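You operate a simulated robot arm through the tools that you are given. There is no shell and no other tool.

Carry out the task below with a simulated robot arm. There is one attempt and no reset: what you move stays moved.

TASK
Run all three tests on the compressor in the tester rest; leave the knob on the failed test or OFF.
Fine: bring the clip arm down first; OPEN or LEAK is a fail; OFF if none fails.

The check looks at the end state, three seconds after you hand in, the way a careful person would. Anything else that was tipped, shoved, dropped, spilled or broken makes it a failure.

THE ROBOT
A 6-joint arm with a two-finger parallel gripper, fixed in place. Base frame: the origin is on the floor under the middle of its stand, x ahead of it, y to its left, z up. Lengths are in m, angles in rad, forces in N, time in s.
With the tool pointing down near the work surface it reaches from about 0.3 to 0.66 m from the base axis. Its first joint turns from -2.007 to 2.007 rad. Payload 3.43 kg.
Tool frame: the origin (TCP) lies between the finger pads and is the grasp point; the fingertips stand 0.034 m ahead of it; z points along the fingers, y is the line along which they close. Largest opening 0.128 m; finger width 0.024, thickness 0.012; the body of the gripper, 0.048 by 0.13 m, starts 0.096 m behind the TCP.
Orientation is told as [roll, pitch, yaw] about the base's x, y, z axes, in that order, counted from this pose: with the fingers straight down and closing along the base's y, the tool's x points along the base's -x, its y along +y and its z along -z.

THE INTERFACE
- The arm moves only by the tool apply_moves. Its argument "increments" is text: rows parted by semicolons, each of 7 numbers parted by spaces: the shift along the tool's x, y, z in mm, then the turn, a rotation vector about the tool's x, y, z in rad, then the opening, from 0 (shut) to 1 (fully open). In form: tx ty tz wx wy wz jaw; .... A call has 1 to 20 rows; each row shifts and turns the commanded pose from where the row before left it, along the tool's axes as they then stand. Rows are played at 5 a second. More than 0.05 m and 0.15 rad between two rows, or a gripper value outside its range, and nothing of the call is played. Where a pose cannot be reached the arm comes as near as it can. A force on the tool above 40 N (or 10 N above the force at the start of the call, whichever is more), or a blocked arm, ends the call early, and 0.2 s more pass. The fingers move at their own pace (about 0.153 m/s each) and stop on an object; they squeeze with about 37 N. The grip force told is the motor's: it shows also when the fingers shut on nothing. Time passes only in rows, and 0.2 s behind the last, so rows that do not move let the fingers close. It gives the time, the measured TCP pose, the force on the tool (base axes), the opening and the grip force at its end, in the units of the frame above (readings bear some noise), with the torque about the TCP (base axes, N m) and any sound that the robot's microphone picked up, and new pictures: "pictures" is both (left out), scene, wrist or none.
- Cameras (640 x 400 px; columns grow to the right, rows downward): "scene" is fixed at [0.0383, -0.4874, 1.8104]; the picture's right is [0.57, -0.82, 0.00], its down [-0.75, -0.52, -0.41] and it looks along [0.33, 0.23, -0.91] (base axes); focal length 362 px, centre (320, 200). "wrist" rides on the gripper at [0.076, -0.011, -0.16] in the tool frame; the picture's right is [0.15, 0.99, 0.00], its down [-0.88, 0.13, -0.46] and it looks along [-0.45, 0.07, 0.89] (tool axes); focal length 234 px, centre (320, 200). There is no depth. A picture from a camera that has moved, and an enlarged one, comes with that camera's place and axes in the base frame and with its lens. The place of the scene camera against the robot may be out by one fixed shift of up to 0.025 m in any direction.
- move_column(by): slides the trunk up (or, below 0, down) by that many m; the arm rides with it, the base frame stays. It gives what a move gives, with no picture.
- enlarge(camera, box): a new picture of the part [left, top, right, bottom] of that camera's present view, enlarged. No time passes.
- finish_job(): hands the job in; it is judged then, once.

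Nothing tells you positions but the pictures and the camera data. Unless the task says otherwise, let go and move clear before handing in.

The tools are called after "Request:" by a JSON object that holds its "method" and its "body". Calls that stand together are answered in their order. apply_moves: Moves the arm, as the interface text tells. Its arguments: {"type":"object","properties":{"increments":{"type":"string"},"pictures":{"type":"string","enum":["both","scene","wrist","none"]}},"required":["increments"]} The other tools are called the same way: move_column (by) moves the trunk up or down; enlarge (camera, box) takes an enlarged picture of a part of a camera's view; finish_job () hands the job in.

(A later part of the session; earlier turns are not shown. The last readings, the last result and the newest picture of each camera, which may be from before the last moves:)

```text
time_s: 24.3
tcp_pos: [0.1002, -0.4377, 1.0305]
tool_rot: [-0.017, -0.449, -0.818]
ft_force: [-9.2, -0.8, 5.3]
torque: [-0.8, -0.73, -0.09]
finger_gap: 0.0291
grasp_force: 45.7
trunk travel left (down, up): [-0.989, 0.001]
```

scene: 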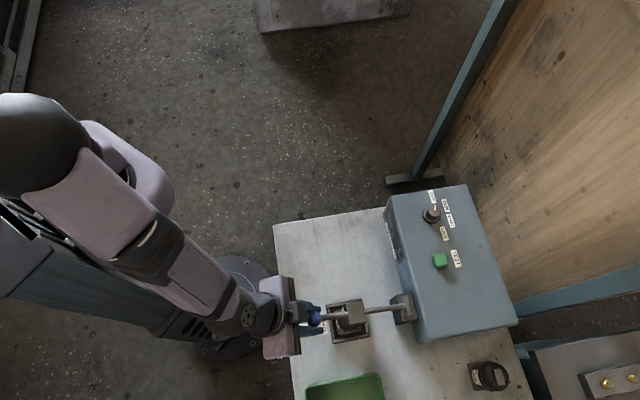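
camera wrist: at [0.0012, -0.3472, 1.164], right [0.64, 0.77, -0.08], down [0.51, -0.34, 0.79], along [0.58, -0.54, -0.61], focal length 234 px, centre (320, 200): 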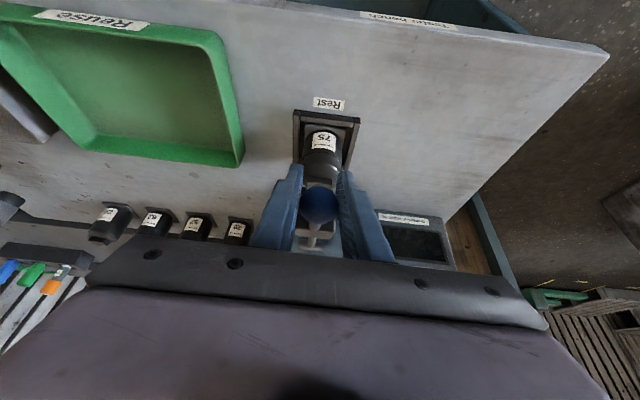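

Request:
{"method": "apply_moves", "body": {"increments": "6.2 -1.2 8.2 0 0 0 0.15; 0 0 0 0 0 0 0.15"}}

Request:
{"method": "enlarge", "body": {"camera": "wrist", "box": [240, 80, 460, 270]}}

Request:
{"method": "enlarge", "body": {"camera": "scene", "box": [270, 270, 430, 370]}}

```text
time_s: 24.9
tcp_pos: [0.0975, -0.4369, 1.0201]
tool_rot: [-0.017, -0.45, -0.819]
ft_force: [-7.1, 2.0, 5.1]
torque: [-0.57, -0.75, 0.04]
finger_gap: 0.0295
grasp_force: 45.0
trunk travel left (down, up): [-0.989, 0.001]
camera wrist: at [-0.004, -0.3426, 1.1318], right [0.64, 0.77, -0.08], down [0.51, -0.34, 0.79], along [0.58, -0.54, -0.61], focal length 234 px, centre (320, 200)
```

scene: 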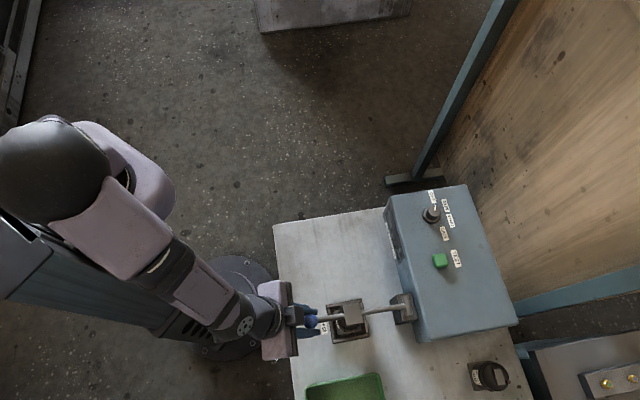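
wrist: 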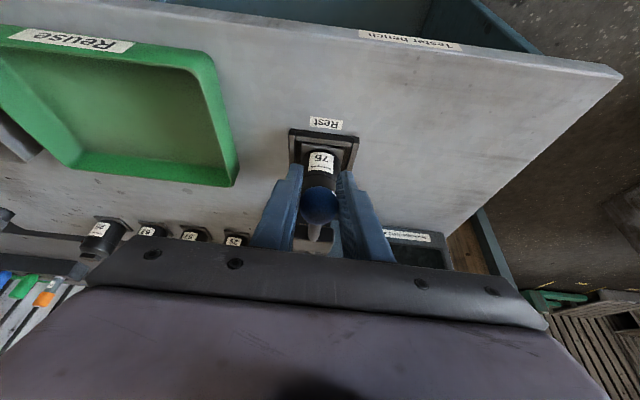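

```text
2.11 times, centred on (350, 175) of wrist
camera zoom: at [-0.004, -0.3426, 1.1318], right [0.64, 0.77, -0.08], down [0.51, -0.34, 0.79], along [0.58, -0.54, -0.61], focal length 493 px, centre (257, 253)
```

zoom: 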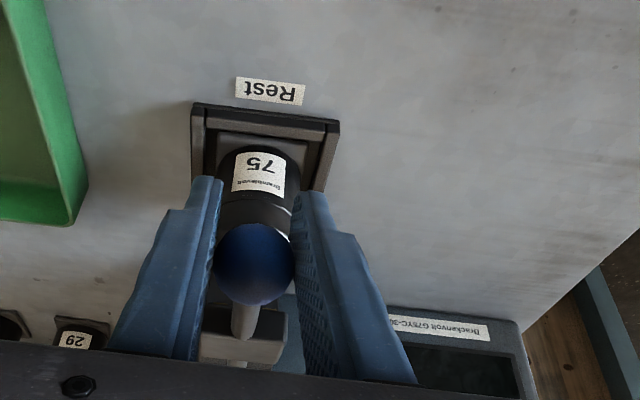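

```text
4.00 times, centred on (350, 320) of scene
camera zoom: at [0.0383, -0.4874, 1.8104], right [0.57, -0.82, 0.0], down [-0.75, -0.52, -0.41], along [0.33, 0.23, -0.91], focal length 1448 px, centre (200, -280)
```

zoom: 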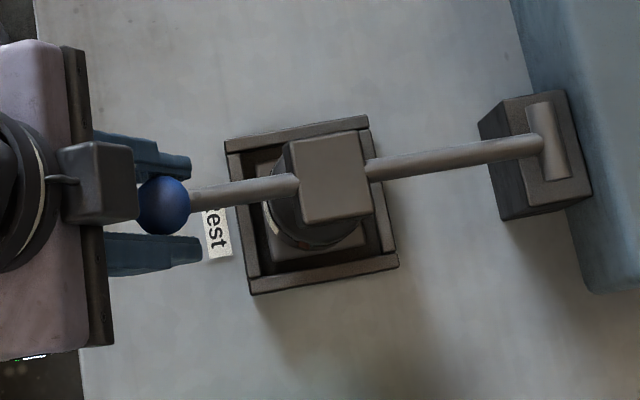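

The clip block is now almost over the compressor top. I'll lower in small steps until I feel contact.

Request:
{"method": "apply_moves", "body": {"increments": "3.1 -0.5 6.2 0 0 0 0.15; 0 0 0 0 0 0 0.15", "pictures": "none"}}

```text
time_s: 25.5
tcp_pos: [0.097, -0.4367, 1.0135]
tool_rot: [-0.017, -0.453, -0.817]
ft_force: [-6.4, 6.0, 5.4]
torque: [-0.76, -0.85, 0.16]
finger_gap: 0.0293
grasp_force: 45.0
trunk travel left (down, up): [-0.989, 0.001]
```

Request:
{"method": "apply_moves", "body": {"increments": "3.5 0 6 0 0 0 0.15; 0 0 0 0 0 0 0.15", "pictures": "none"}}

```text
time_s: 26.1
tcp_pos: [0.0965, -0.4351, 1.0068]
tool_rot: [-0.018, -0.45, -0.82]
ft_force: [-5.6, 5.1, 4.1]
torque: [-0.75, -0.79, 0.01]
finger_gap: 0.0294
grasp_force: 45.5
trunk travel left (down, up): [-0.989, 0.001]
```

Request:
{"method": "apply_moves", "body": {"increments": "3.5 0 6 0 0 0 0.15; 0 0 0 0 0 0 0.15", "pictures": "none"}}

```text
time_s: 26.7
tcp_pos: [0.0966, -0.4353, 0.9984]
tool_rot: [-0.015, -0.449, -0.817]
ft_force: [-4.6, 5.5, 4.2]
torque: [-0.64, -0.72, 0.03]
finger_gap: 0.0293
grasp_force: 44.8
trunk travel left (down, up): [-0.989, 0.001]
```

Request:
{"method": "apply_moves", "body": {"increments": "2.6 0 5 0 0 0 0.15; 0 0 0 0 0 0 0.15"}}

Request:
{"method": "enlarge", "body": {"camera": "scene", "box": [270, 270, 430, 370]}}

Request:
{"method": "enlarge", "body": {"camera": "wrist", "box": [240, 80, 460, 270]}}

```text
time_s: 27.3
tcp_pos: [0.0971, -0.4363, 0.9942]
tool_rot: [-0.015, -0.452, -0.816]
ft_force: [-2.1, 7.6, 4.9]
torque: [-0.84, -0.85, 0.02]
finger_gap: 0.0293
grasp_force: 44.8
trunk travel left (down, up): [-0.989, 0.001]
camera wrist: at [-0.0052, -0.3413, 1.1055], right [0.64, 0.77, -0.08], down [0.51, -0.34, 0.79], along [0.58, -0.54, -0.61], focal length 234 px, centre (320, 200)
```

scene: 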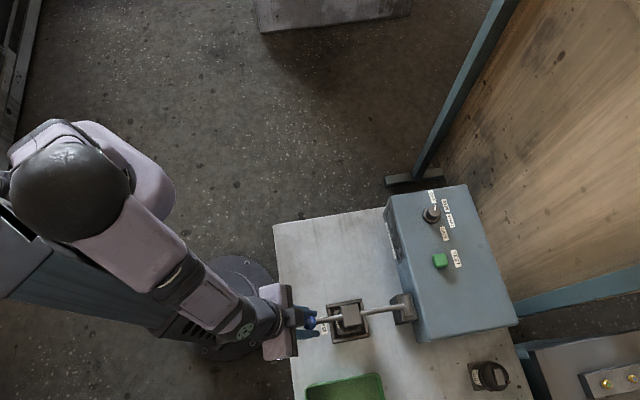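
wrist: 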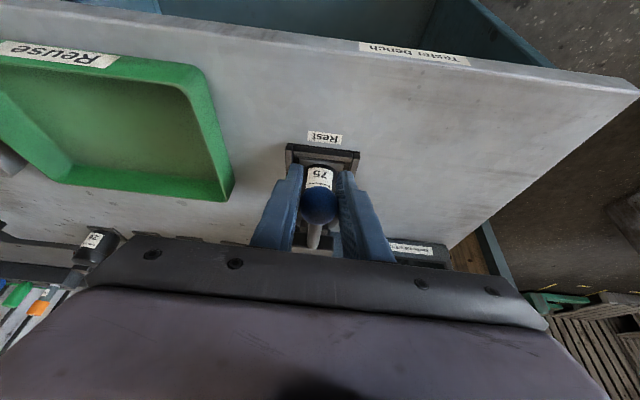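

```text
4.00 times, centred on (350, 320) of scene
camera zoom: at [0.0383, -0.4874, 1.8104], right [0.57, -0.82, 0.0], down [-0.75, -0.52, -0.41], along [0.33, 0.23, -0.91], focal length 1448 px, centre (200, -280)
```

zoom: 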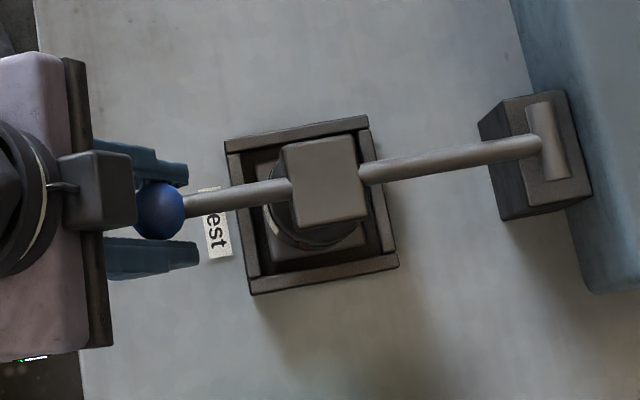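

```text
2.11 times, centred on (350, 175) of wrist
camera zoom: at [-0.0052, -0.3413, 1.1055], right [0.64, 0.77, -0.08], down [0.51, -0.34, 0.79], along [0.58, -0.54, -0.61], focal length 493 px, centre (257, 253)
```

zoom: 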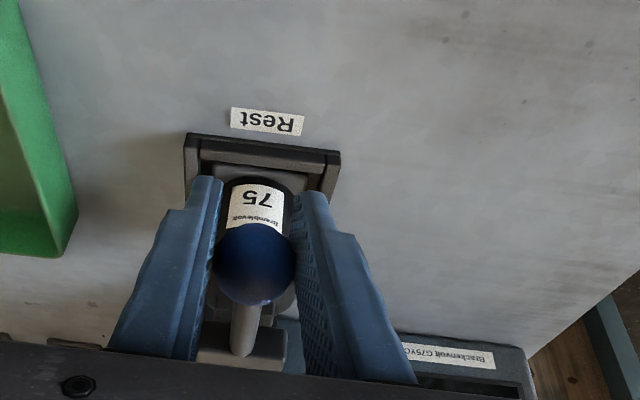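

The block now sits directly over the compressor's terminal box. I'll keep going down in small steps.

Request:
{"method": "apply_moves", "body": {"increments": "2.4 0 4.5 0 0 0 0.15; 0 0 0 0 0 0 0.15", "pictures": "none"}}

```text
time_s: 27.9
tcp_pos: [0.0956, -0.436, 0.9884]
tool_rot: [-0.016, -0.451, -0.817]
ft_force: [-0.3, 6.7, 3.9]
torque: [-0.71, -0.8, 0.04]
finger_gap: 0.0292
grasp_force: 45.6
trunk travel left (down, up): [-0.989, 0.001]
```

Request:
{"method": "apply_moves", "body": {"increments": "2.4 0 4.5 0 0 0 0.15; 0 0 0 0 0 0 0.15", "pictures": "none"}}

```text
time_s: 28.5
tcp_pos: [0.0968, -0.4364, 0.9837]
tool_rot: [-0.018, -0.451, -0.818]
ft_force: [1.0, 9.3, 5.1]
torque: [-0.85, -0.78, 0.12]
finger_gap: 0.0291
grasp_force: 45.5
trunk travel left (down, up): [-0.989, 0.001]
```

Request:
{"method": "apply_moves", "body": {"increments": "2.0 0.7 4.5 0 0 0 0.15; 0 0 0 0 0 0 0.15", "pictures": "none"}}

```text
time_s: 29.1
tcp_pos: [0.0973, -0.4365, 0.9826]
tool_rot: [-0.021, -0.457, -0.815]
ft_force: [-0.5, 7.2, 30.7]
torque: [-0.1, -0.12, 0.0]
finger_gap: 0.0295
grasp_force: 44.9
trunk travel left (down, up): [-0.989, 0.001]
```

Contact: 30 N upward, so the clip is seated on the compressor. I'll ease off slightly, open the fingers and check that the arm stays down.

Request:
{"method": "apply_moves", "body": {"increments": "-0.9 0 -1.8 0 0 0 0.15; 0 0 0 0 0 0 0.3; 0 0 0 0 0 0 0.5; 0 0 0 0 0 0 0.5"}}

Request:
{"method": "enlarge", "body": {"camera": "scene", "box": [270, 270, 430, 370]}}

Request:
{"method": "enlarge", "body": {"camera": "wrist", "box": [240, 80, 460, 270]}}

```text
time_s: 30.1
tcp_pos: [0.097, -0.4372, 0.981]
tool_rot: [-0.017, -0.45, -0.817]
ft_force: [0.1, 0.6, -1.1]
torque: [0.0, -0.01, 0.0]
finger_gap: 0.064
grasp_force: 0.0
trunk travel left (down, up): [-0.989, 0.001]
camera wrist: at [-0.0044, -0.3423, 1.0921], right [0.64, 0.77, -0.08], down [0.51, -0.34, 0.79], along [0.58, -0.54, -0.61], focal length 234 px, centre (320, 200)
```

scene: 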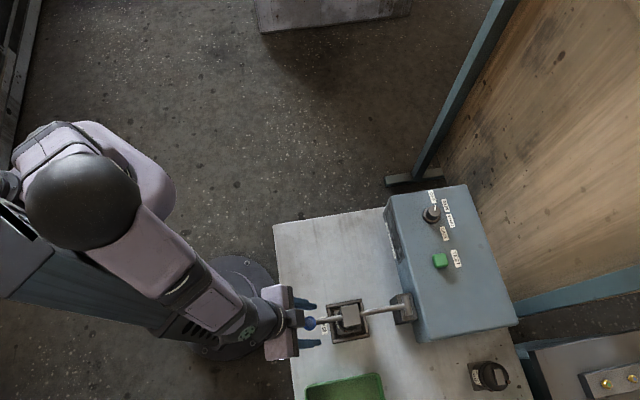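
wrist: 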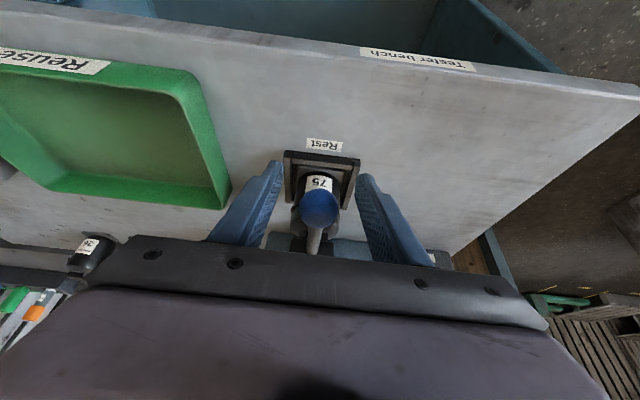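

```text
4.00 times, centred on (350, 320) of scene
camera zoom: at [0.0383, -0.4874, 1.8104], right [0.57, -0.82, 0.0], down [-0.75, -0.52, -0.41], along [0.33, 0.23, -0.91], focal length 1448 px, centre (200, -280)
```

zoom: 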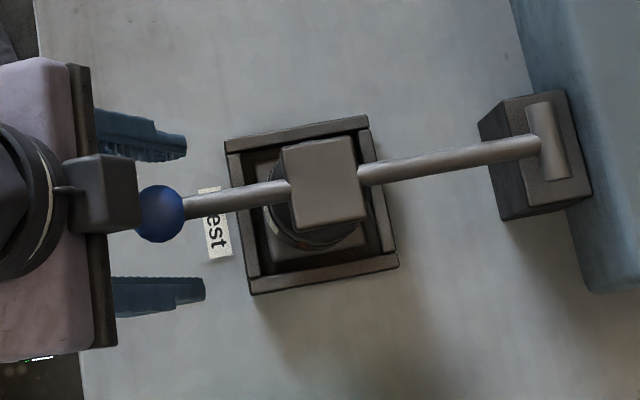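

```text
2.11 times, centred on (350, 175) of wrist
camera zoom: at [-0.0044, -0.3423, 1.0921], right [0.64, 0.77, -0.08], down [0.51, -0.34, 0.79], along [0.58, -0.54, -0.61], focal length 493 px, centre (257, 253)
```

zoom: 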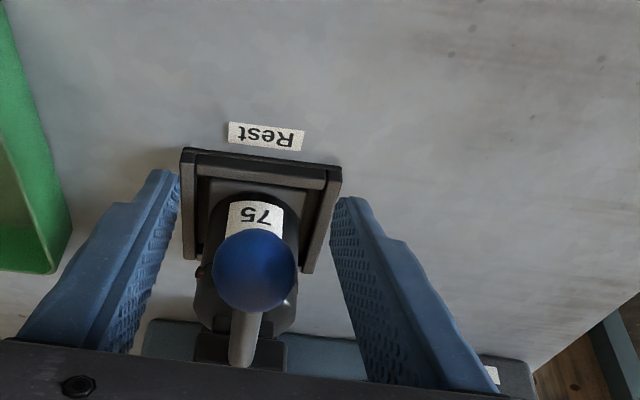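

The clip arm stays down on the compressor by itself. Next I'll back away from the ball, rise, and move over to the knob, which I triangulate to [0.461,-0.531,1.025]. The TEST button should be at about [0.372,-0.597,1.009].

Request:
{"method": "apply_moves", "body": {"increments": "0 0 -35 0 0 0 0.5; 0 0 -35 0 0 0 0.5; 0 0 -35 0 0 0 0.5; -18 0 -38 0 0 0 0.5; -18 0 -38 0 0 0 0.5; -18 0 -38 0 0 0 0.5; -5 0 0 0 0 0 0.5"}}

Request:
{"method": "enlarge", "body": {"camera": "scene", "box": [270, 270, 430, 370]}}

```text
time_s: 31.7
tcp_pos: [0.0704, -0.4053, 1.2026]
tool_rot: [-0.016, -0.449, -0.815]
ft_force: [0.3, -1.2, 0.6]
torque: [0.03, -0.01, 0.01]
finger_gap: 0.0644
grasp_force: 0.0
trunk travel left (down, up): [-0.989, 0.001]
camera wrist: at [-0.0304, -0.3109, 1.3155], right [0.64, 0.77, -0.08], down [0.51, -0.34, 0.79], along [0.58, -0.54, -0.61], focal length 234 px, centre (320, 200)
```

scene: 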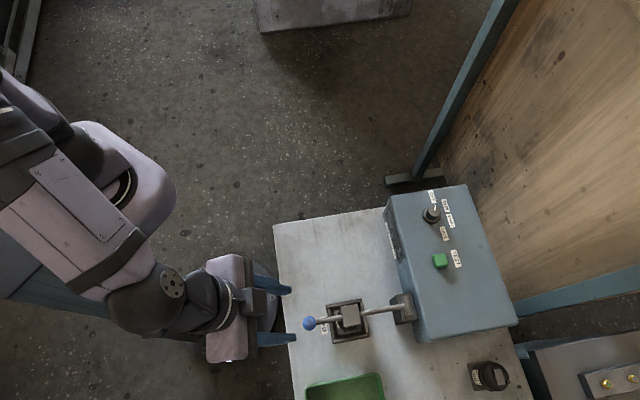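
wrist: 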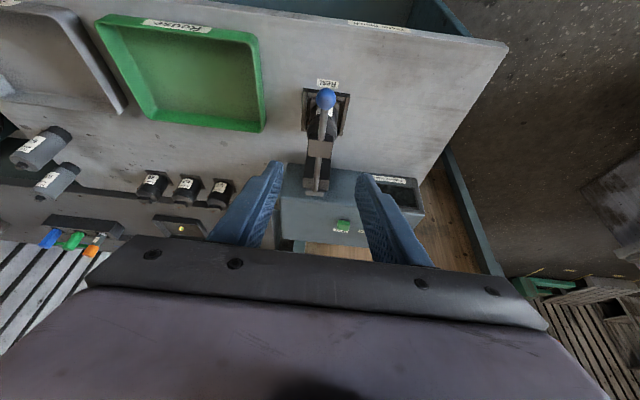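

```text
4.00 times, centred on (350, 320) of scene
camera zoom: at [0.0383, -0.4874, 1.8104], right [0.57, -0.82, 0.0], down [-0.75, -0.52, -0.41], along [0.33, 0.23, -0.91], focal length 1448 px, centre (200, -280)
```

zoom: 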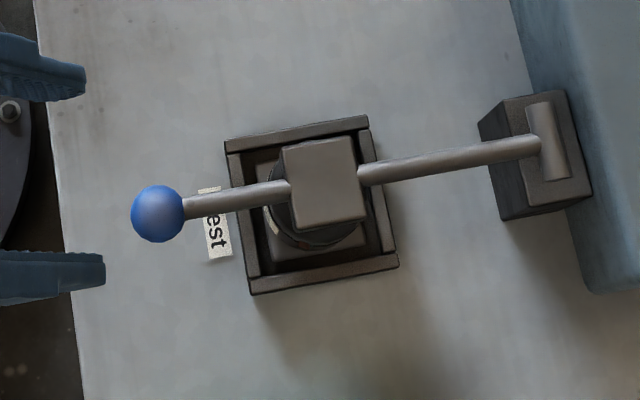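

The clip arm stays seated. I'll reduce the tilt, shift across to the knob's line, and look again from closer.

Request:
{"method": "apply_moves", "body": {"increments": "0 40 0 -0.016 0 0 0.5; 0 40 0 0 0.075 0 0.5; 0 40 0 0 0.075 0 0.5; 0 40 0 0 0 0 0.5; 0 38 0 0 0 0 0.5; -40 0 0 0 0 0 0.5; -40 0 0 0 0 0 0.5; -40 0 0 0 0 0 0.5; 0 0 0 0 0 0 0.5"}}

Request:
{"method": "enlarge", "body": {"camera": "wrist", "box": [240, 110, 440, 260]}}

```text
time_s: 33.7
tcp_pos: [0.2957, -0.3521, 1.2376]
tool_rot: [0.002, -0.3, -0.818]
ft_force: [0.7, 0.0, 0.3]
torque: [0.0, -0.02, -0.03]
finger_gap: 0.0639
grasp_force: 0.1
trunk travel left (down, up): [-0.989, 0.001]
camera wrist: at [0.2045, -0.273, 1.3693], right [0.63, 0.78, -0.04], down [0.58, -0.43, 0.7], along [0.52, -0.46, -0.72], focal length 234 px, centre (320, 200)
```

scene: 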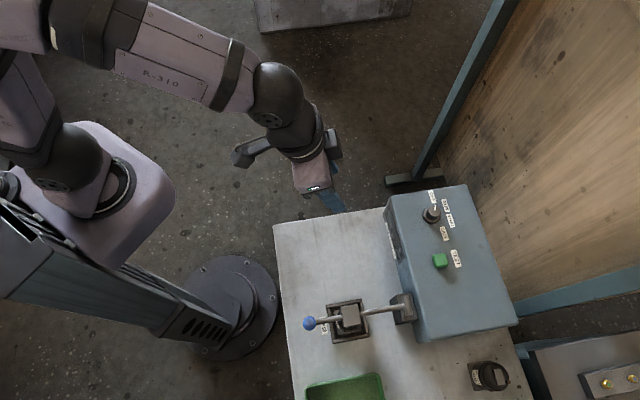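
wrist: 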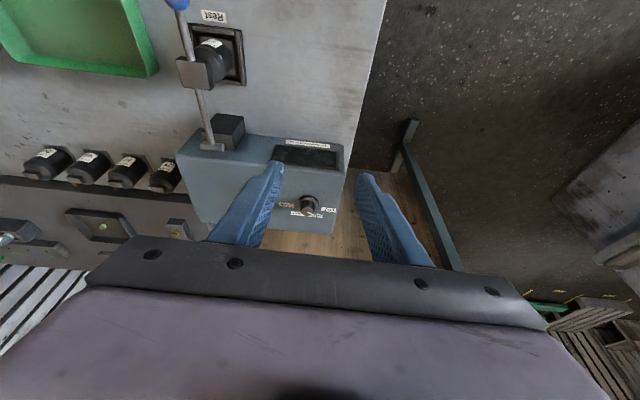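

```text
2.67 times, centred on (340, 185) of wrist
camera zoom: at [0.2045, -0.273, 1.3693], right [0.63, 0.78, -0.04], down [0.58, -0.43, 0.7], along [0.52, -0.46, -0.72], focal length 624 px, centre (267, 240)
```

zoom: 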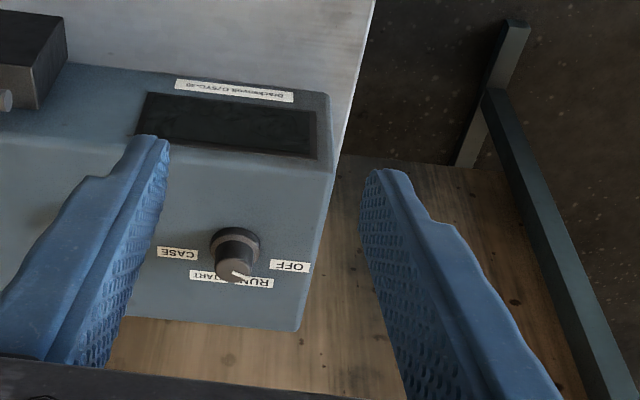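

The knob shows clearly and this view agrees with my position (about [0.462,-0.532,1.026]). I'll inspect the knob's shape before gripping it.

Request:
{"method": "enlarge", "body": {"camera": "wrist", "box": [288, 180, 348, 225]}}

Request:
{"method": "enlarge", "body": {"camera": "scene", "box": [410, 185, 470, 225]}}

```text
8.89 times, centred on (318, 202) of wrist
camera zoom: at [0.2045, -0.273, 1.3693], right [0.63, 0.78, -0.04], down [0.58, -0.43, 0.7], along [0.52, -0.46, -0.72], focal length 2082 px, centre (338, 178)
```

zoom: 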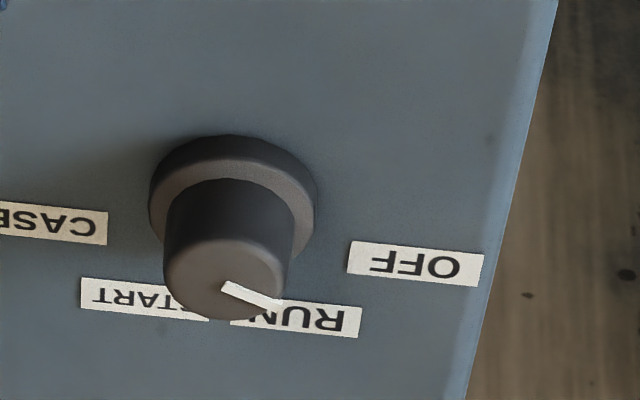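

```text
10.00 times, centred on (440, 205) of scene
camera zoom: at [0.0383, -0.4874, 1.8104], right [0.57, -0.82, 0.0], down [-0.75, -0.52, -0.41], along [0.33, 0.23, -0.91], focal length 3619 px, centre (-880, 150)
```

zoom: 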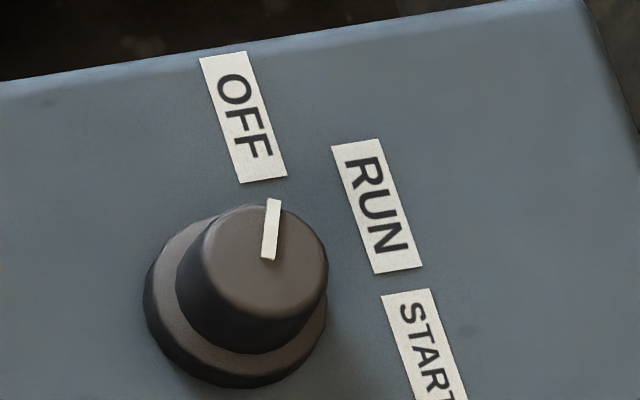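

The knob is a ~29 mm cylinder about 20 mm tall above a 41 mm skirt, so I'll grip only the upper cylinder. I'll pre-rotate the gripper so a 45° clockwise turn stays centred on the reach direction, then hover over the knob.

Request:
{"method": "apply_moves", "body": {"increments": "0 0 0 -0.0347 0 -0.112 0.5; 0 0 0 -0.0347 0 -0.112 0.5; 0 0 0 -0.0347 0 -0.112 0.5; -42.7 -21.5 0 0 0 0 0.5; -42.7 -21.5 0 0 0 0 0.5; -42.7 -21.5 0 0 0 0 0.5; -42.5 -21.5 0 0 0 0 0.5; 0 0 45 0 0 0 0.5; 0 0 45 0 0 0 0.5; 0 0 40 0 0 0 0.5; 0 0 0 0 0 0 0.5"}}

Request:
{"method": "enlarge", "body": {"camera": "wrist", "box": [230, 100, 410, 250]}}

```text
time_s: 36.1
tcp_pos: [0.4352, -0.5194, 1.1636]
tool_rot: [0.001, -0.3, -0.466]
ft_force: [0.1, 0.0, -0.1]
torque: [-0.01, 0.01, -0.02]
finger_gap: 0.0639
grasp_force: 0.0
trunk travel left (down, up): [-0.989, 0.001]
camera wrist: at [0.3224, -0.476, 1.2939], right [0.32, 0.95, -0.04], down [0.69, -0.2, 0.7], along [0.65, -0.25, -0.72], focal length 234 px, centre (320, 200)
```

scene: 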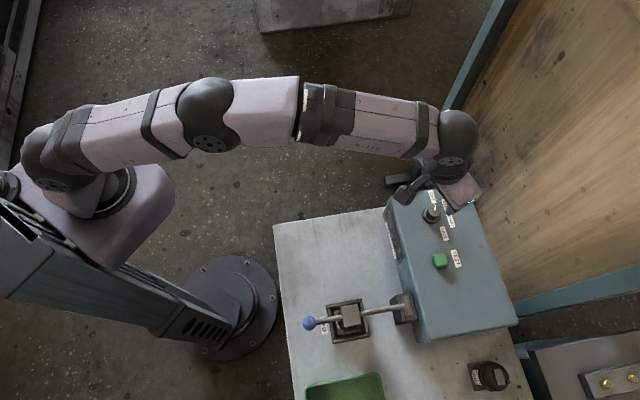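
wrist: 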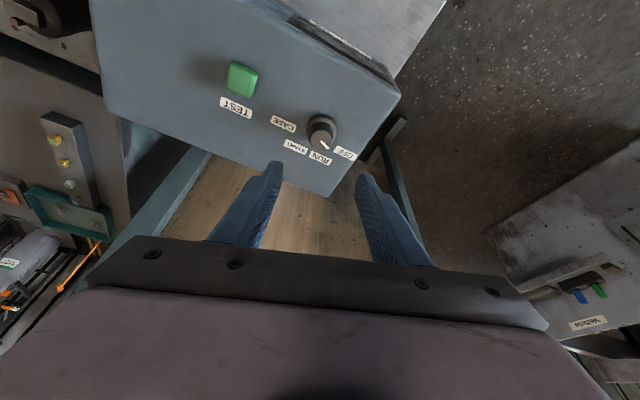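

```text
2.67 times, centred on (320, 175) of wrist
camera zoom: at [0.3224, -0.476, 1.2939], right [0.32, 0.95, -0.04], down [0.69, -0.2, 0.7], along [0.65, -0.25, -0.72], focal length 624 px, centre (320, 267)
```

zoom: 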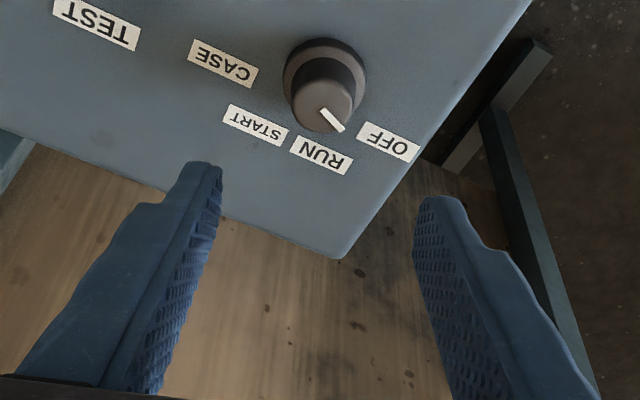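

Good view, and the fingers are centred on the knob. I'll descend along the tool axis, stopping about 20 mm short.

Request:
{"method": "apply_moves", "body": {"increments": "7 0 33 0 0 0 0.5; 7 -1 33 0 0 0 0.5; 0 0 33 0 0 0 0.5; 0 0 0 0 0 0 0.5"}}

Request:
{"method": "enlarge", "body": {"camera": "wrist", "box": [230, 100, 410, 250]}}

Request:
{"method": "enlarge", "body": {"camera": "scene", "box": [380, 150, 500, 250]}}

```text
time_s: 37.1
tcp_pos: [0.4478, -0.5305, 1.0653]
tool_rot: [0.0, -0.299, -0.466]
ft_force: [-0.6, 0.1, 0.1]
torque: [-0.01, -0.02, 0.0]
finger_gap: 0.0643
grasp_force: 0.1
trunk travel left (down, up): [-0.989, 0.001]
camera wrist: at [0.3353, -0.4858, 1.1958], right [0.32, 0.95, -0.04], down [0.69, -0.2, 0.7], along [0.65, -0.25, -0.72], focal length 234 px, centre (320, 200)
```

scene: 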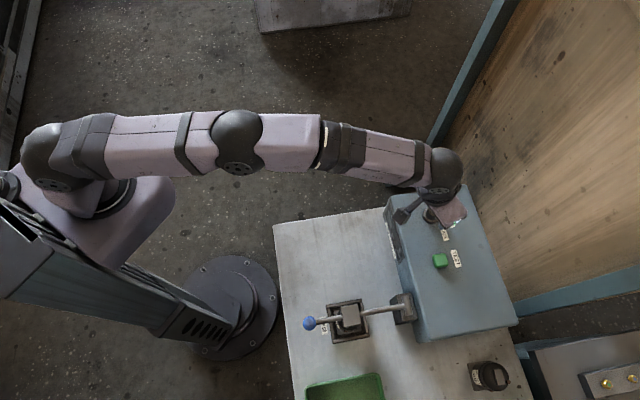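
wrist: 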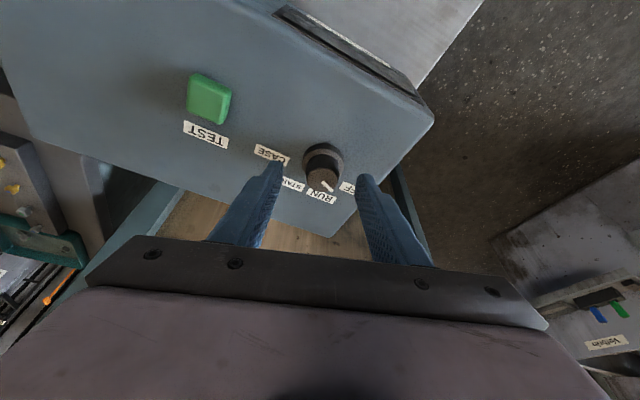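

```text
2.67 times, centred on (320, 175) of wrist
camera zoom: at [0.3353, -0.4858, 1.1958], right [0.32, 0.95, -0.04], down [0.69, -0.2, 0.7], along [0.65, -0.25, -0.72], focal length 624 px, centre (320, 267)
```

zoom: 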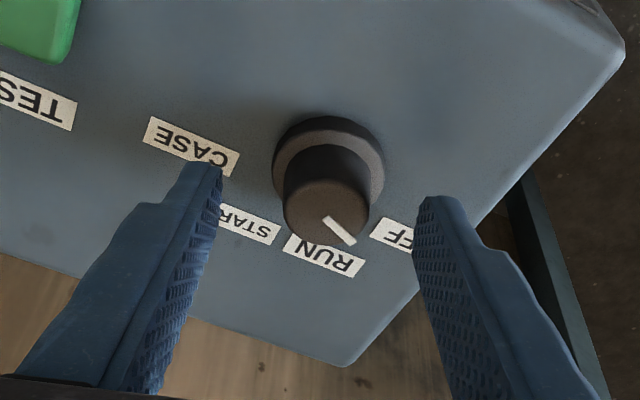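

```text
4.00 times, centred on (440, 200) of scene
camera zoom: at [0.0383, -0.4874, 1.8104], right [0.57, -0.82, 0.0], down [-0.75, -0.52, -0.41], along [0.33, 0.23, -0.91], focal length 1448 px, centre (-160, 200)
```

zoom: 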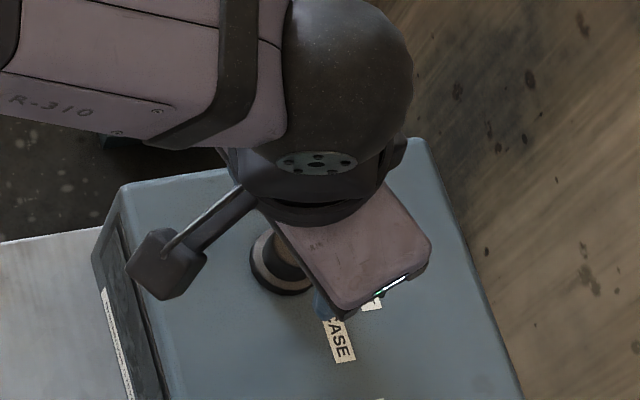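

Alignment is good. I'll go the last 18 mm and close on the knob's upper cylinder.

Request:
{"method": "apply_moves", "body": {"increments": "0 2 18 0 0 0 0.5; 0 0 0 0 0 0 0.5; 0 0 0 0 0 0 0.3; 0 0 0 0 0 0 0.1; 0 0 0 0 0 0 0.1; 0 0 0 0 0 0 0.1"}}

Request:
{"method": "enlarge", "body": {"camera": "wrist", "box": [230, 100, 410, 250]}}

```text
time_s: 38.5
tcp_pos: [0.454, -0.529, 1.0464]
tool_rot: [0.0, -0.299, -0.466]
ft_force: [1.0, 2.8, 0.7]
torque: [0.15, 0.09, 0.02]
finger_gap: 0.031
grasp_force: 45.2
trunk travel left (down, up): [-0.989, 0.001]
camera wrist: at [0.3409, -0.4859, 1.178], right [0.32, 0.95, -0.04], down [0.69, -0.2, 0.7], along [0.65, -0.25, -0.72], focal length 234 px, centre (320, 200)
```

scene: 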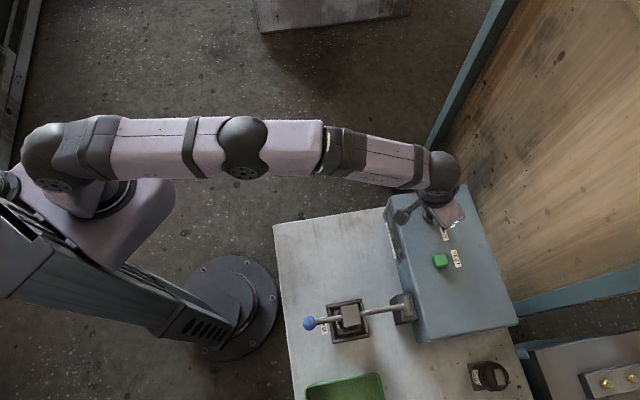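
wrist: 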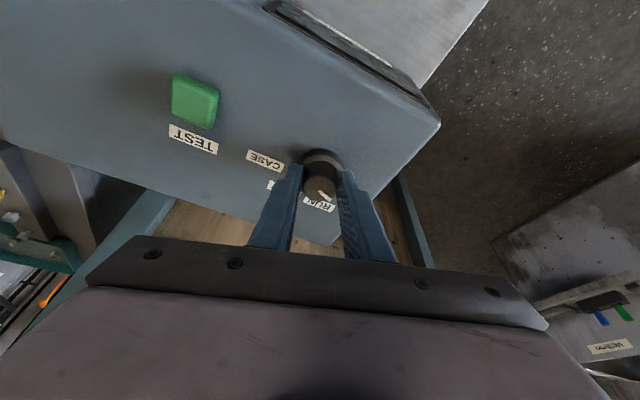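

```text
2.67 times, centred on (320, 175) of wrist
camera zoom: at [0.3409, -0.4859, 1.178], right [0.32, 0.95, -0.04], down [0.69, -0.2, 0.7], along [0.65, -0.25, -0.72], focal length 624 px, centre (320, 267)
```

zoom: 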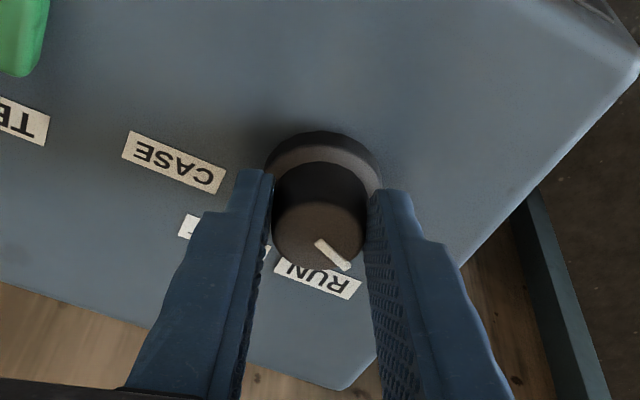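

The knob is held firmly (gap 31 mm). I'll turn it clockwise 45° about its own vertical axis in two halves, watching the torque.

Request:
{"method": "apply_moves", "body": {"increments": "0 1.1 0 0.0387 0 0.1251 0.1; 0 1.1 0 0.0387 0 0.1251 0.1; 0 1.1 0 0.0387 0 0.1251 0.1", "pictures": "wrist"}}

Request:
{"method": "enlarge", "body": {"camera": "wrist", "box": [230, 100, 410, 250]}}

```text
time_s: 39.3
tcp_pos: [0.4566, -0.5262, 1.0471]
tool_rot: [-0.002, -0.298, -0.86]
ft_force: [0.3, 2.4, -3.5]
torque: [-0.44, -0.25, 0.04]
finger_gap: 0.0307
grasp_force: 44.5
trunk travel left (down, up): [-0.989, 0.001]
camera wrist: at [0.369, -0.4429, 1.1782], right [0.66, 0.75, -0.04], down [0.56, -0.45, 0.69], along [0.5, -0.48, -0.72], focal length 234 px, centre (320, 200)
```

wrist: 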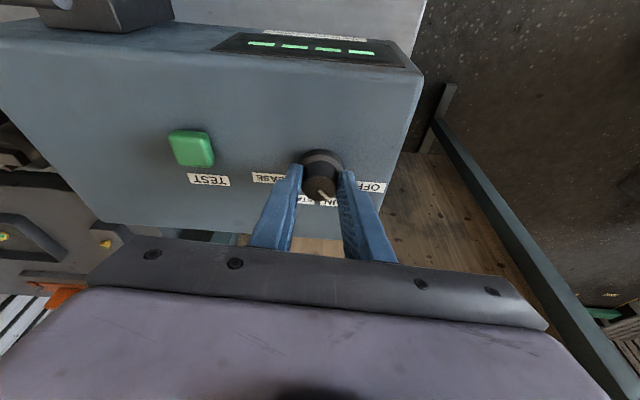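

```text
2.67 times, centred on (320, 175) of wrist
camera zoom: at [0.369, -0.4429, 1.1782], right [0.66, 0.75, -0.04], down [0.56, -0.45, 0.69], along [0.5, -0.48, -0.72], focal length 624 px, centre (320, 267)
```

zoom: 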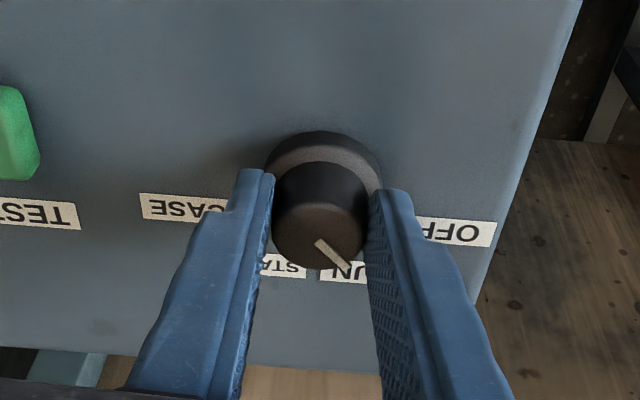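

The knob turns with the gripper and the display has lit up with four dashes. I'll finish the other half of the turn to RUN.

Request:
{"method": "apply_moves", "body": {"increments": "0 1.1 0 0.0387 0 0.1251 0.1; 0 1.1 0 0.0387 0 0.1251 0.1; 0 1.1 0 0.0387 0 0.1251 0.1; 0 0 0 0 0 0 0.1", "pictures": "wrist"}}

Request:
{"method": "enlarge", "body": {"camera": "wrist", "box": [230, 100, 410, 250]}}

Request:
{"method": "enlarge", "body": {"camera": "wrist", "box": [150, 0, 450, 150]}}

```text
time_s: 40.3
tcp_pos: [0.4598, -0.525, 1.0476]
tool_rot: [-0.001, -0.297, -1.255]
ft_force: [1.6, 1.1, -4.9]
torque: [0.25, 0.14, 0.03]
finger_gap: 0.031
grasp_force: 45.0
trunk travel left (down, up): [-0.989, 0.001]
camera wrist: at [0.411, -0.4143, 1.1784], right [0.9, 0.44, -0.04], down [0.35, -0.63, 0.69], along [0.28, -0.64, -0.72], focal length 234 px, centre (320, 200)
```

wrist: 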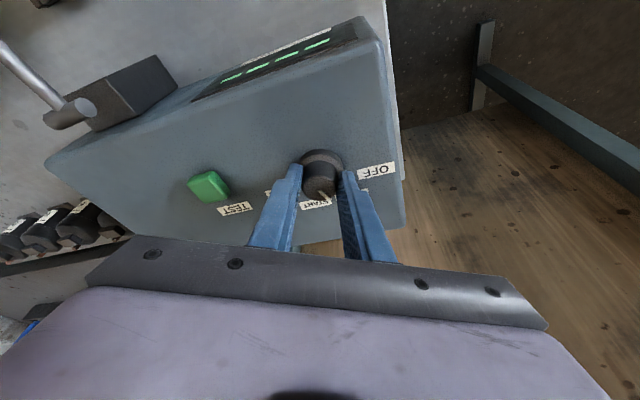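

```text
2.67 times, centred on (320, 175) of wrist
camera zoom: at [0.411, -0.4143, 1.1784], right [0.9, 0.44, -0.04], down [0.35, -0.63, 0.69], along [0.28, -0.64, -0.72], focal length 624 px, centre (320, 267)
```

zoom: 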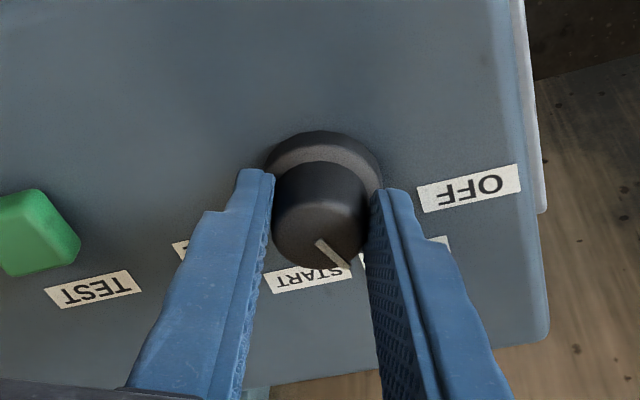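

```text
2.13 times, centred on (300, 75) of wrist
camera zoom: at [0.411, -0.4143, 1.1784], right [0.9, 0.44, -0.04], down [0.35, -0.63, 0.69], along [0.28, -0.64, -0.72], focal length 500 px, centre (363, 467)
```

zoom: 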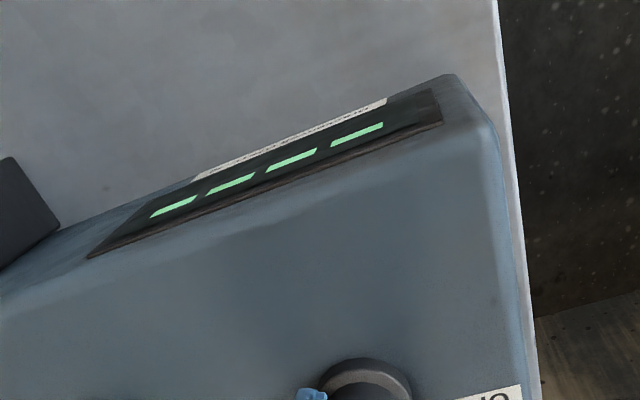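

The pointer is one 45° step past OFF, which should be RUN. I'll release, back off, and confirm the knob stays put before going to TEST.

Request:
{"method": "apply_moves", "body": {"increments": "0 0 0 0 0 0 0.3; 0 0 0 0 0 0 0.5; 0 0 0 0 0 0 0.5; 0 0 35 0 0 0 0.5", "pictures": "none"}}

```text
time_s: 41.2
tcp_pos: [0.4616, -0.5279, 1.0359]
tool_rot: [-0.004, -0.298, -1.25]
ft_force: [-4.1, 9.1, 12.8]
torque: [0.52, -0.19, 0.35]
finger_gap: 0.0631
grasp_force: 0.0
trunk travel left (down, up): [-0.989, 0.001]
stopped in row 4: the force on the tool passed its limit at 75 N (the readings are from after the stop); the commanded pose is now the measured one
```

I made a sign error: the last row pushed the fingertips forward onto the box top (75 N spike), and the safety stop caught it. I'll back off the right way now and check for damage.

Request:
{"method": "apply_moves", "body": {"increments": "0 0 -10 0 0 0 0.5; 0 0 -30 0 0 0 0.5; 0 0 -40 0 0 0 0.5; 0 0 0 0 0 0 0.5"}}

Request:
{"method": "enlarge", "body": {"camera": "wrist", "box": [200, 60, 440, 250]}}

Request:
{"method": "enlarge", "body": {"camera": "scene", "box": [370, 180, 530, 350]}}

```text
time_s: 42.2
tcp_pos: [0.4541, -0.5084, 1.1084]
tool_rot: [-0.002, -0.297, -1.252]
ft_force: [-1.4, 0.2, -1.1]
torque: [0.0, 0.02, 0.03]
finger_gap: 0.0643
grasp_force: 0.0
trunk travel left (down, up): [-0.989, 0.001]
camera wrist: at [0.4056, -0.3989, 1.2401], right [0.9, 0.44, -0.04], down [0.35, -0.63, 0.69], along [0.28, -0.64, -0.72], focal length 234 px, centre (320, 200)
```

scene: 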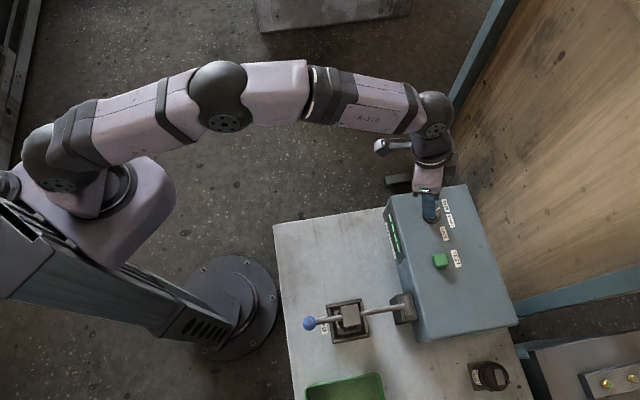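
wrist: 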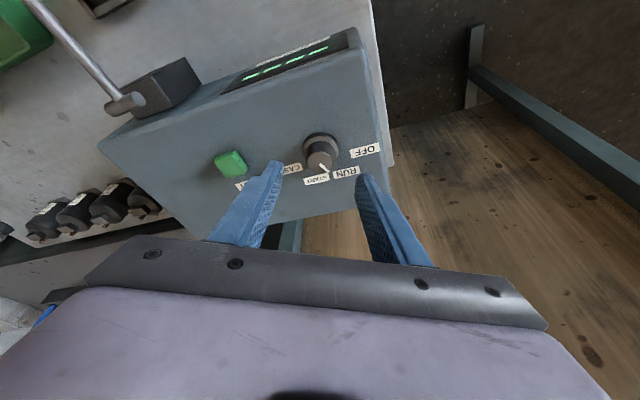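

```text
2.11 times, centred on (320, 155) of wrist
camera zoom: at [0.4056, -0.3989, 1.2401], right [0.9, 0.44, -0.04], down [0.35, -0.63, 0.69], along [0.28, -0.64, -0.72], focal length 493 px, centre (320, 295)
```

zoom: 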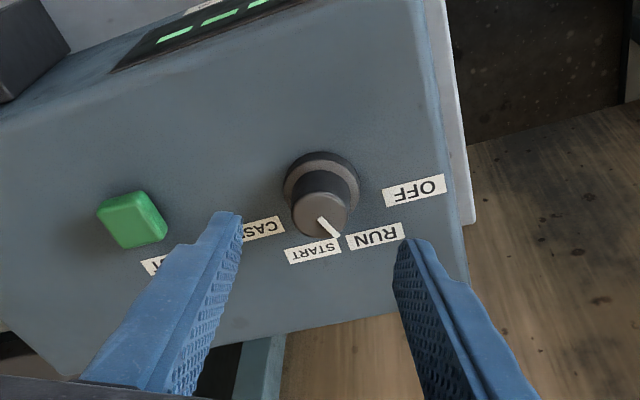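

```text
2.35 times, centred on (450, 265) of scene
camera zoom: at [0.0383, -0.4874, 1.8104], right [0.57, -0.82, 0.0], down [-0.75, -0.52, -0.41], along [0.33, 0.23, -0.91], focal length 852 px, centre (14, 47)
```

zoom: 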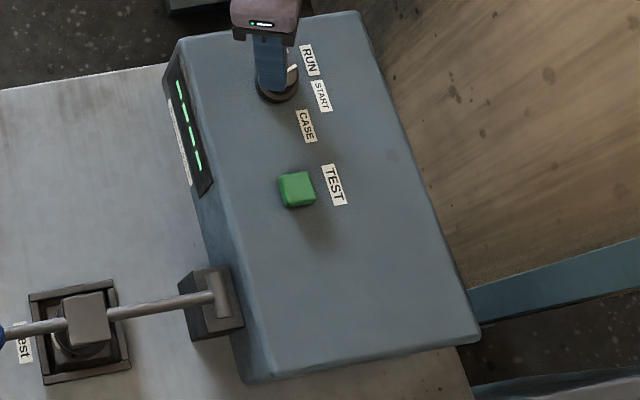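

Nothing is visibly harmed: the box and knob are in place, the pointer is on RUN, and the display shows dashes. Now I'll close the fingers and move over the TEST button.

Request:
{"method": "apply_moves", "body": {"increments": "0 0 0 -0.0347 0 -0.112 0.3; 0 0 0 -0.0347 0 -0.112 0.1; 0 0 0 -0.0347 0 -0.112 0; -2.7 -40 0 0 0 0 0; -2.7 -40 0 0 0 0 0; -2.7 -40 0 0 0 0 0; 0 0 20 0 0 0 0; 0 0 0 0 0 0 0"}}

Request:
{"method": "enlarge", "body": {"camera": "wrist", "box": [220, 80, 460, 260]}}

Request:
{"method": "enlarge", "body": {"camera": "scene", "box": [380, 180, 520, 300]}}

```text
time_s: 44.0
tcp_pos: [0.3691, -0.5944, 1.0941]
tool_rot: [0.001, -0.298, -0.898]
ft_force: [0.4, 0.1, 0.5]
torque: [0.0, 0.0, -0.01]
finger_gap: 0.0
grasp_force: 32.9
trunk travel left (down, up): [-0.989, 0.001]
camera wrist: at [0.2848, -0.5082, 1.2246], right [0.69, 0.73, -0.04], down [0.54, -0.47, 0.69], along [0.48, -0.5, -0.72], focal length 234 px, centre (320, 200)
```

scene: 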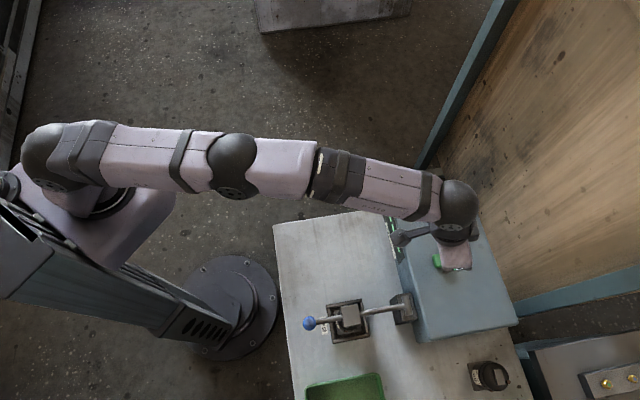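
wrist: 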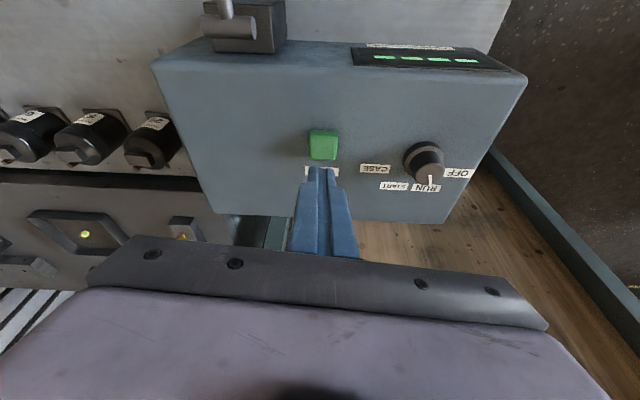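

```text
2.22 times, centred on (340, 170) of wrist
camera zoom: at [0.2848, -0.5082, 1.2246], right [0.69, 0.73, -0.04], down [0.54, -0.47, 0.69], along [0.48, -0.5, -0.72], focal length 520 px, centre (276, 267)
```

zoom: 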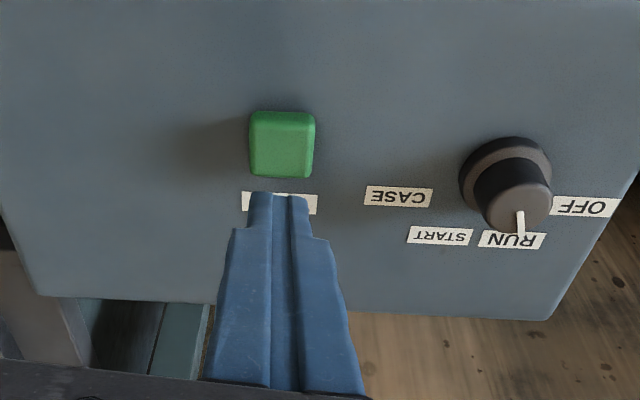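

```text
3.33 times, centred on (450, 240) of scene
camera zoom: at [0.0383, -0.4874, 1.8104], right [0.57, -0.82, 0.0], down [-0.75, -0.52, -0.41], along [0.33, 0.23, -0.91], focal length 1206 px, centre (-113, 67)
```

zoom: 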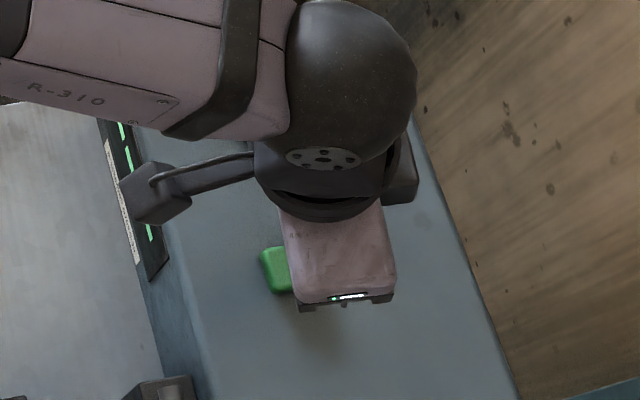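

The knob is clearly on RUN and the fingertips are lined up with the button. I'll lower to just above it.

Request:
{"method": "apply_moves", "body": {"increments": "3.5 0 20 0 0 0 0; 3.5 0 17 0 0 0 0; 0 0 0 0 0 0 0", "pictures": "wrist"}}

Request:
{"method": "enlarge", "body": {"camera": "wrist", "box": [220, 80, 460, 260]}}

```text
time_s: 44.9
tcp_pos: [0.3713, -0.596, 1.0552]
tool_rot: [0.001, -0.299, -0.899]
ft_force: [0.2, -0.1, -0.2]
torque: [0.01, -0.03, -0.01]
finger_gap: 0.0
grasp_force: 33.4
trunk travel left (down, up): [-0.989, 0.001]
camera wrist: at [0.2871, -0.5098, 1.1868], right [0.69, 0.73, -0.04], down [0.54, -0.47, 0.69], along [0.48, -0.5, -0.72], focal length 234 px, centre (320, 200)
```

wrist: 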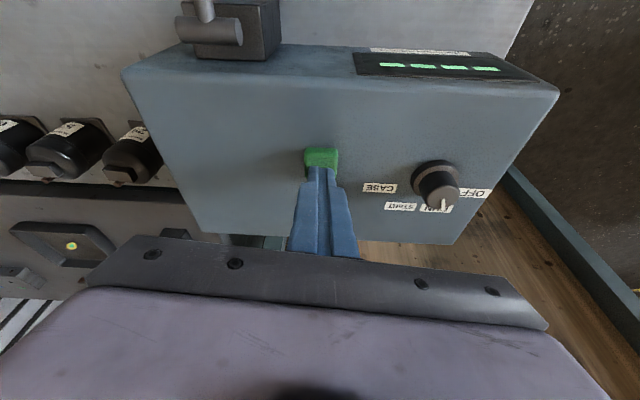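

```text
2.22 times, centred on (340, 170) of wrist
camera zoom: at [0.2871, -0.5098, 1.1868], right [0.69, 0.73, -0.04], down [0.54, -0.47, 0.69], along [0.48, -0.5, -0.72], focal length 520 px, centre (276, 267)
```

zoom: 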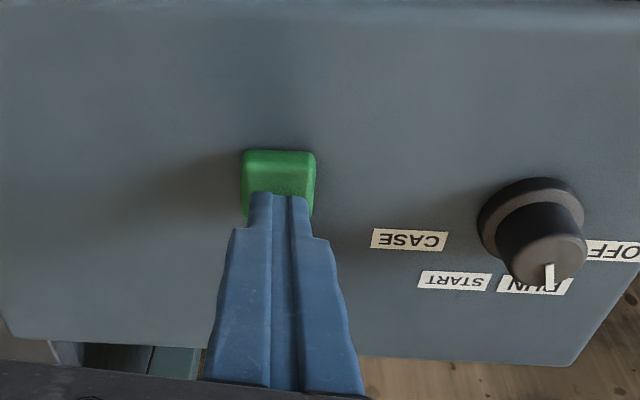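

Fingertips are over the button. I'll press down in small steps and watch the force and display.

Request:
{"method": "apply_moves", "body": {"increments": "1.2 0 3.8 0 0 0 0; 0.6 0 1.9 0 0 0 0; 0 0 0 0 0 0 0", "pictures": "wrist"}}

```text
time_s: 45.6
tcp_pos: [0.3712, -0.5952, 1.0486]
tool_rot: [0.0, -0.299, -0.898]
ft_force: [-0.1, -0.4, 0.7]
torque: [-0.02, 0.04, 0.02]
finger_gap: 0.0004
grasp_force: 32.8
trunk travel left (down, up): [-0.989, 0.001]
camera wrist: at [0.2871, -0.5096, 1.1809], right [0.69, 0.73, -0.04], down [0.54, -0.47, 0.69], along [0.48, -0.5, -0.72], focal length 234 px, centre (320, 200)
```

wrist: 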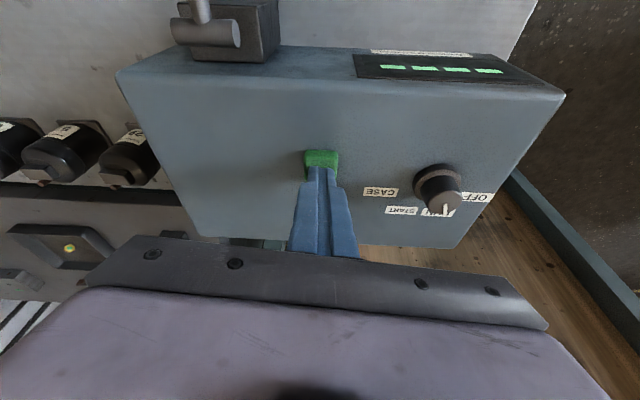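

Request:
{"method": "apply_moves", "body": {"increments": "0.9 0 2.9 0 0 0 0; 0 0 0 0 0 0 0", "pictures": "wrist"}}

```text
time_s: 46.2
tcp_pos: [0.3704, -0.5963, 1.047]
tool_rot: [-0.001, -0.298, -0.898]
ft_force: [1.7, -0.9, 3.1]
torque: [0.0, -0.04, -0.02]
finger_gap: 0.0002
grasp_force: 33.2
trunk travel left (down, up): [-0.989, 0.001]
heard: click
camera wrist: at [0.2865, -0.5091, 1.1781], right [0.69, 0.73, -0.04], down [0.54, -0.47, 0.69], along [0.48, -0.5, -0.72], focal length 234 px, centre (320, 200)
```

wrist: 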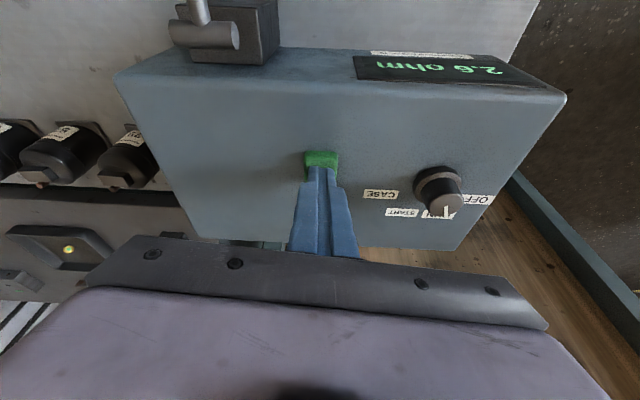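

A click, and the display now gives a reading. I'll zoom in to read it.

Request:
{"method": "enlarge", "body": {"camera": "wrist", "box": [340, 40, 560, 110]}}

```text
2.91 times, centred on (450, 75) of wrist
camera zoom: at [0.2865, -0.5091, 1.1781], right [0.69, 0.73, -0.04], down [0.54, -0.47, 0.69], along [0.48, -0.5, -0.72], focal length 681 px, centre (-58, 564)
```

zoom: 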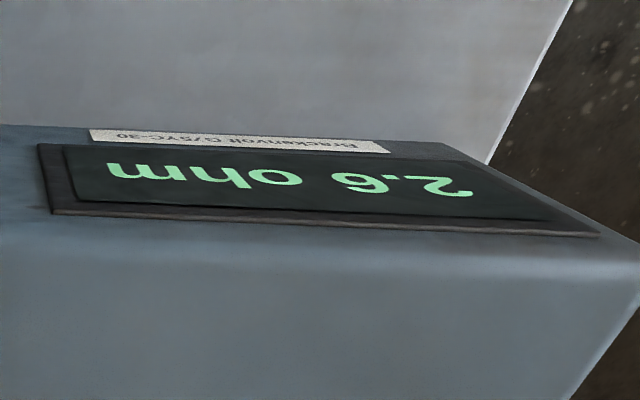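

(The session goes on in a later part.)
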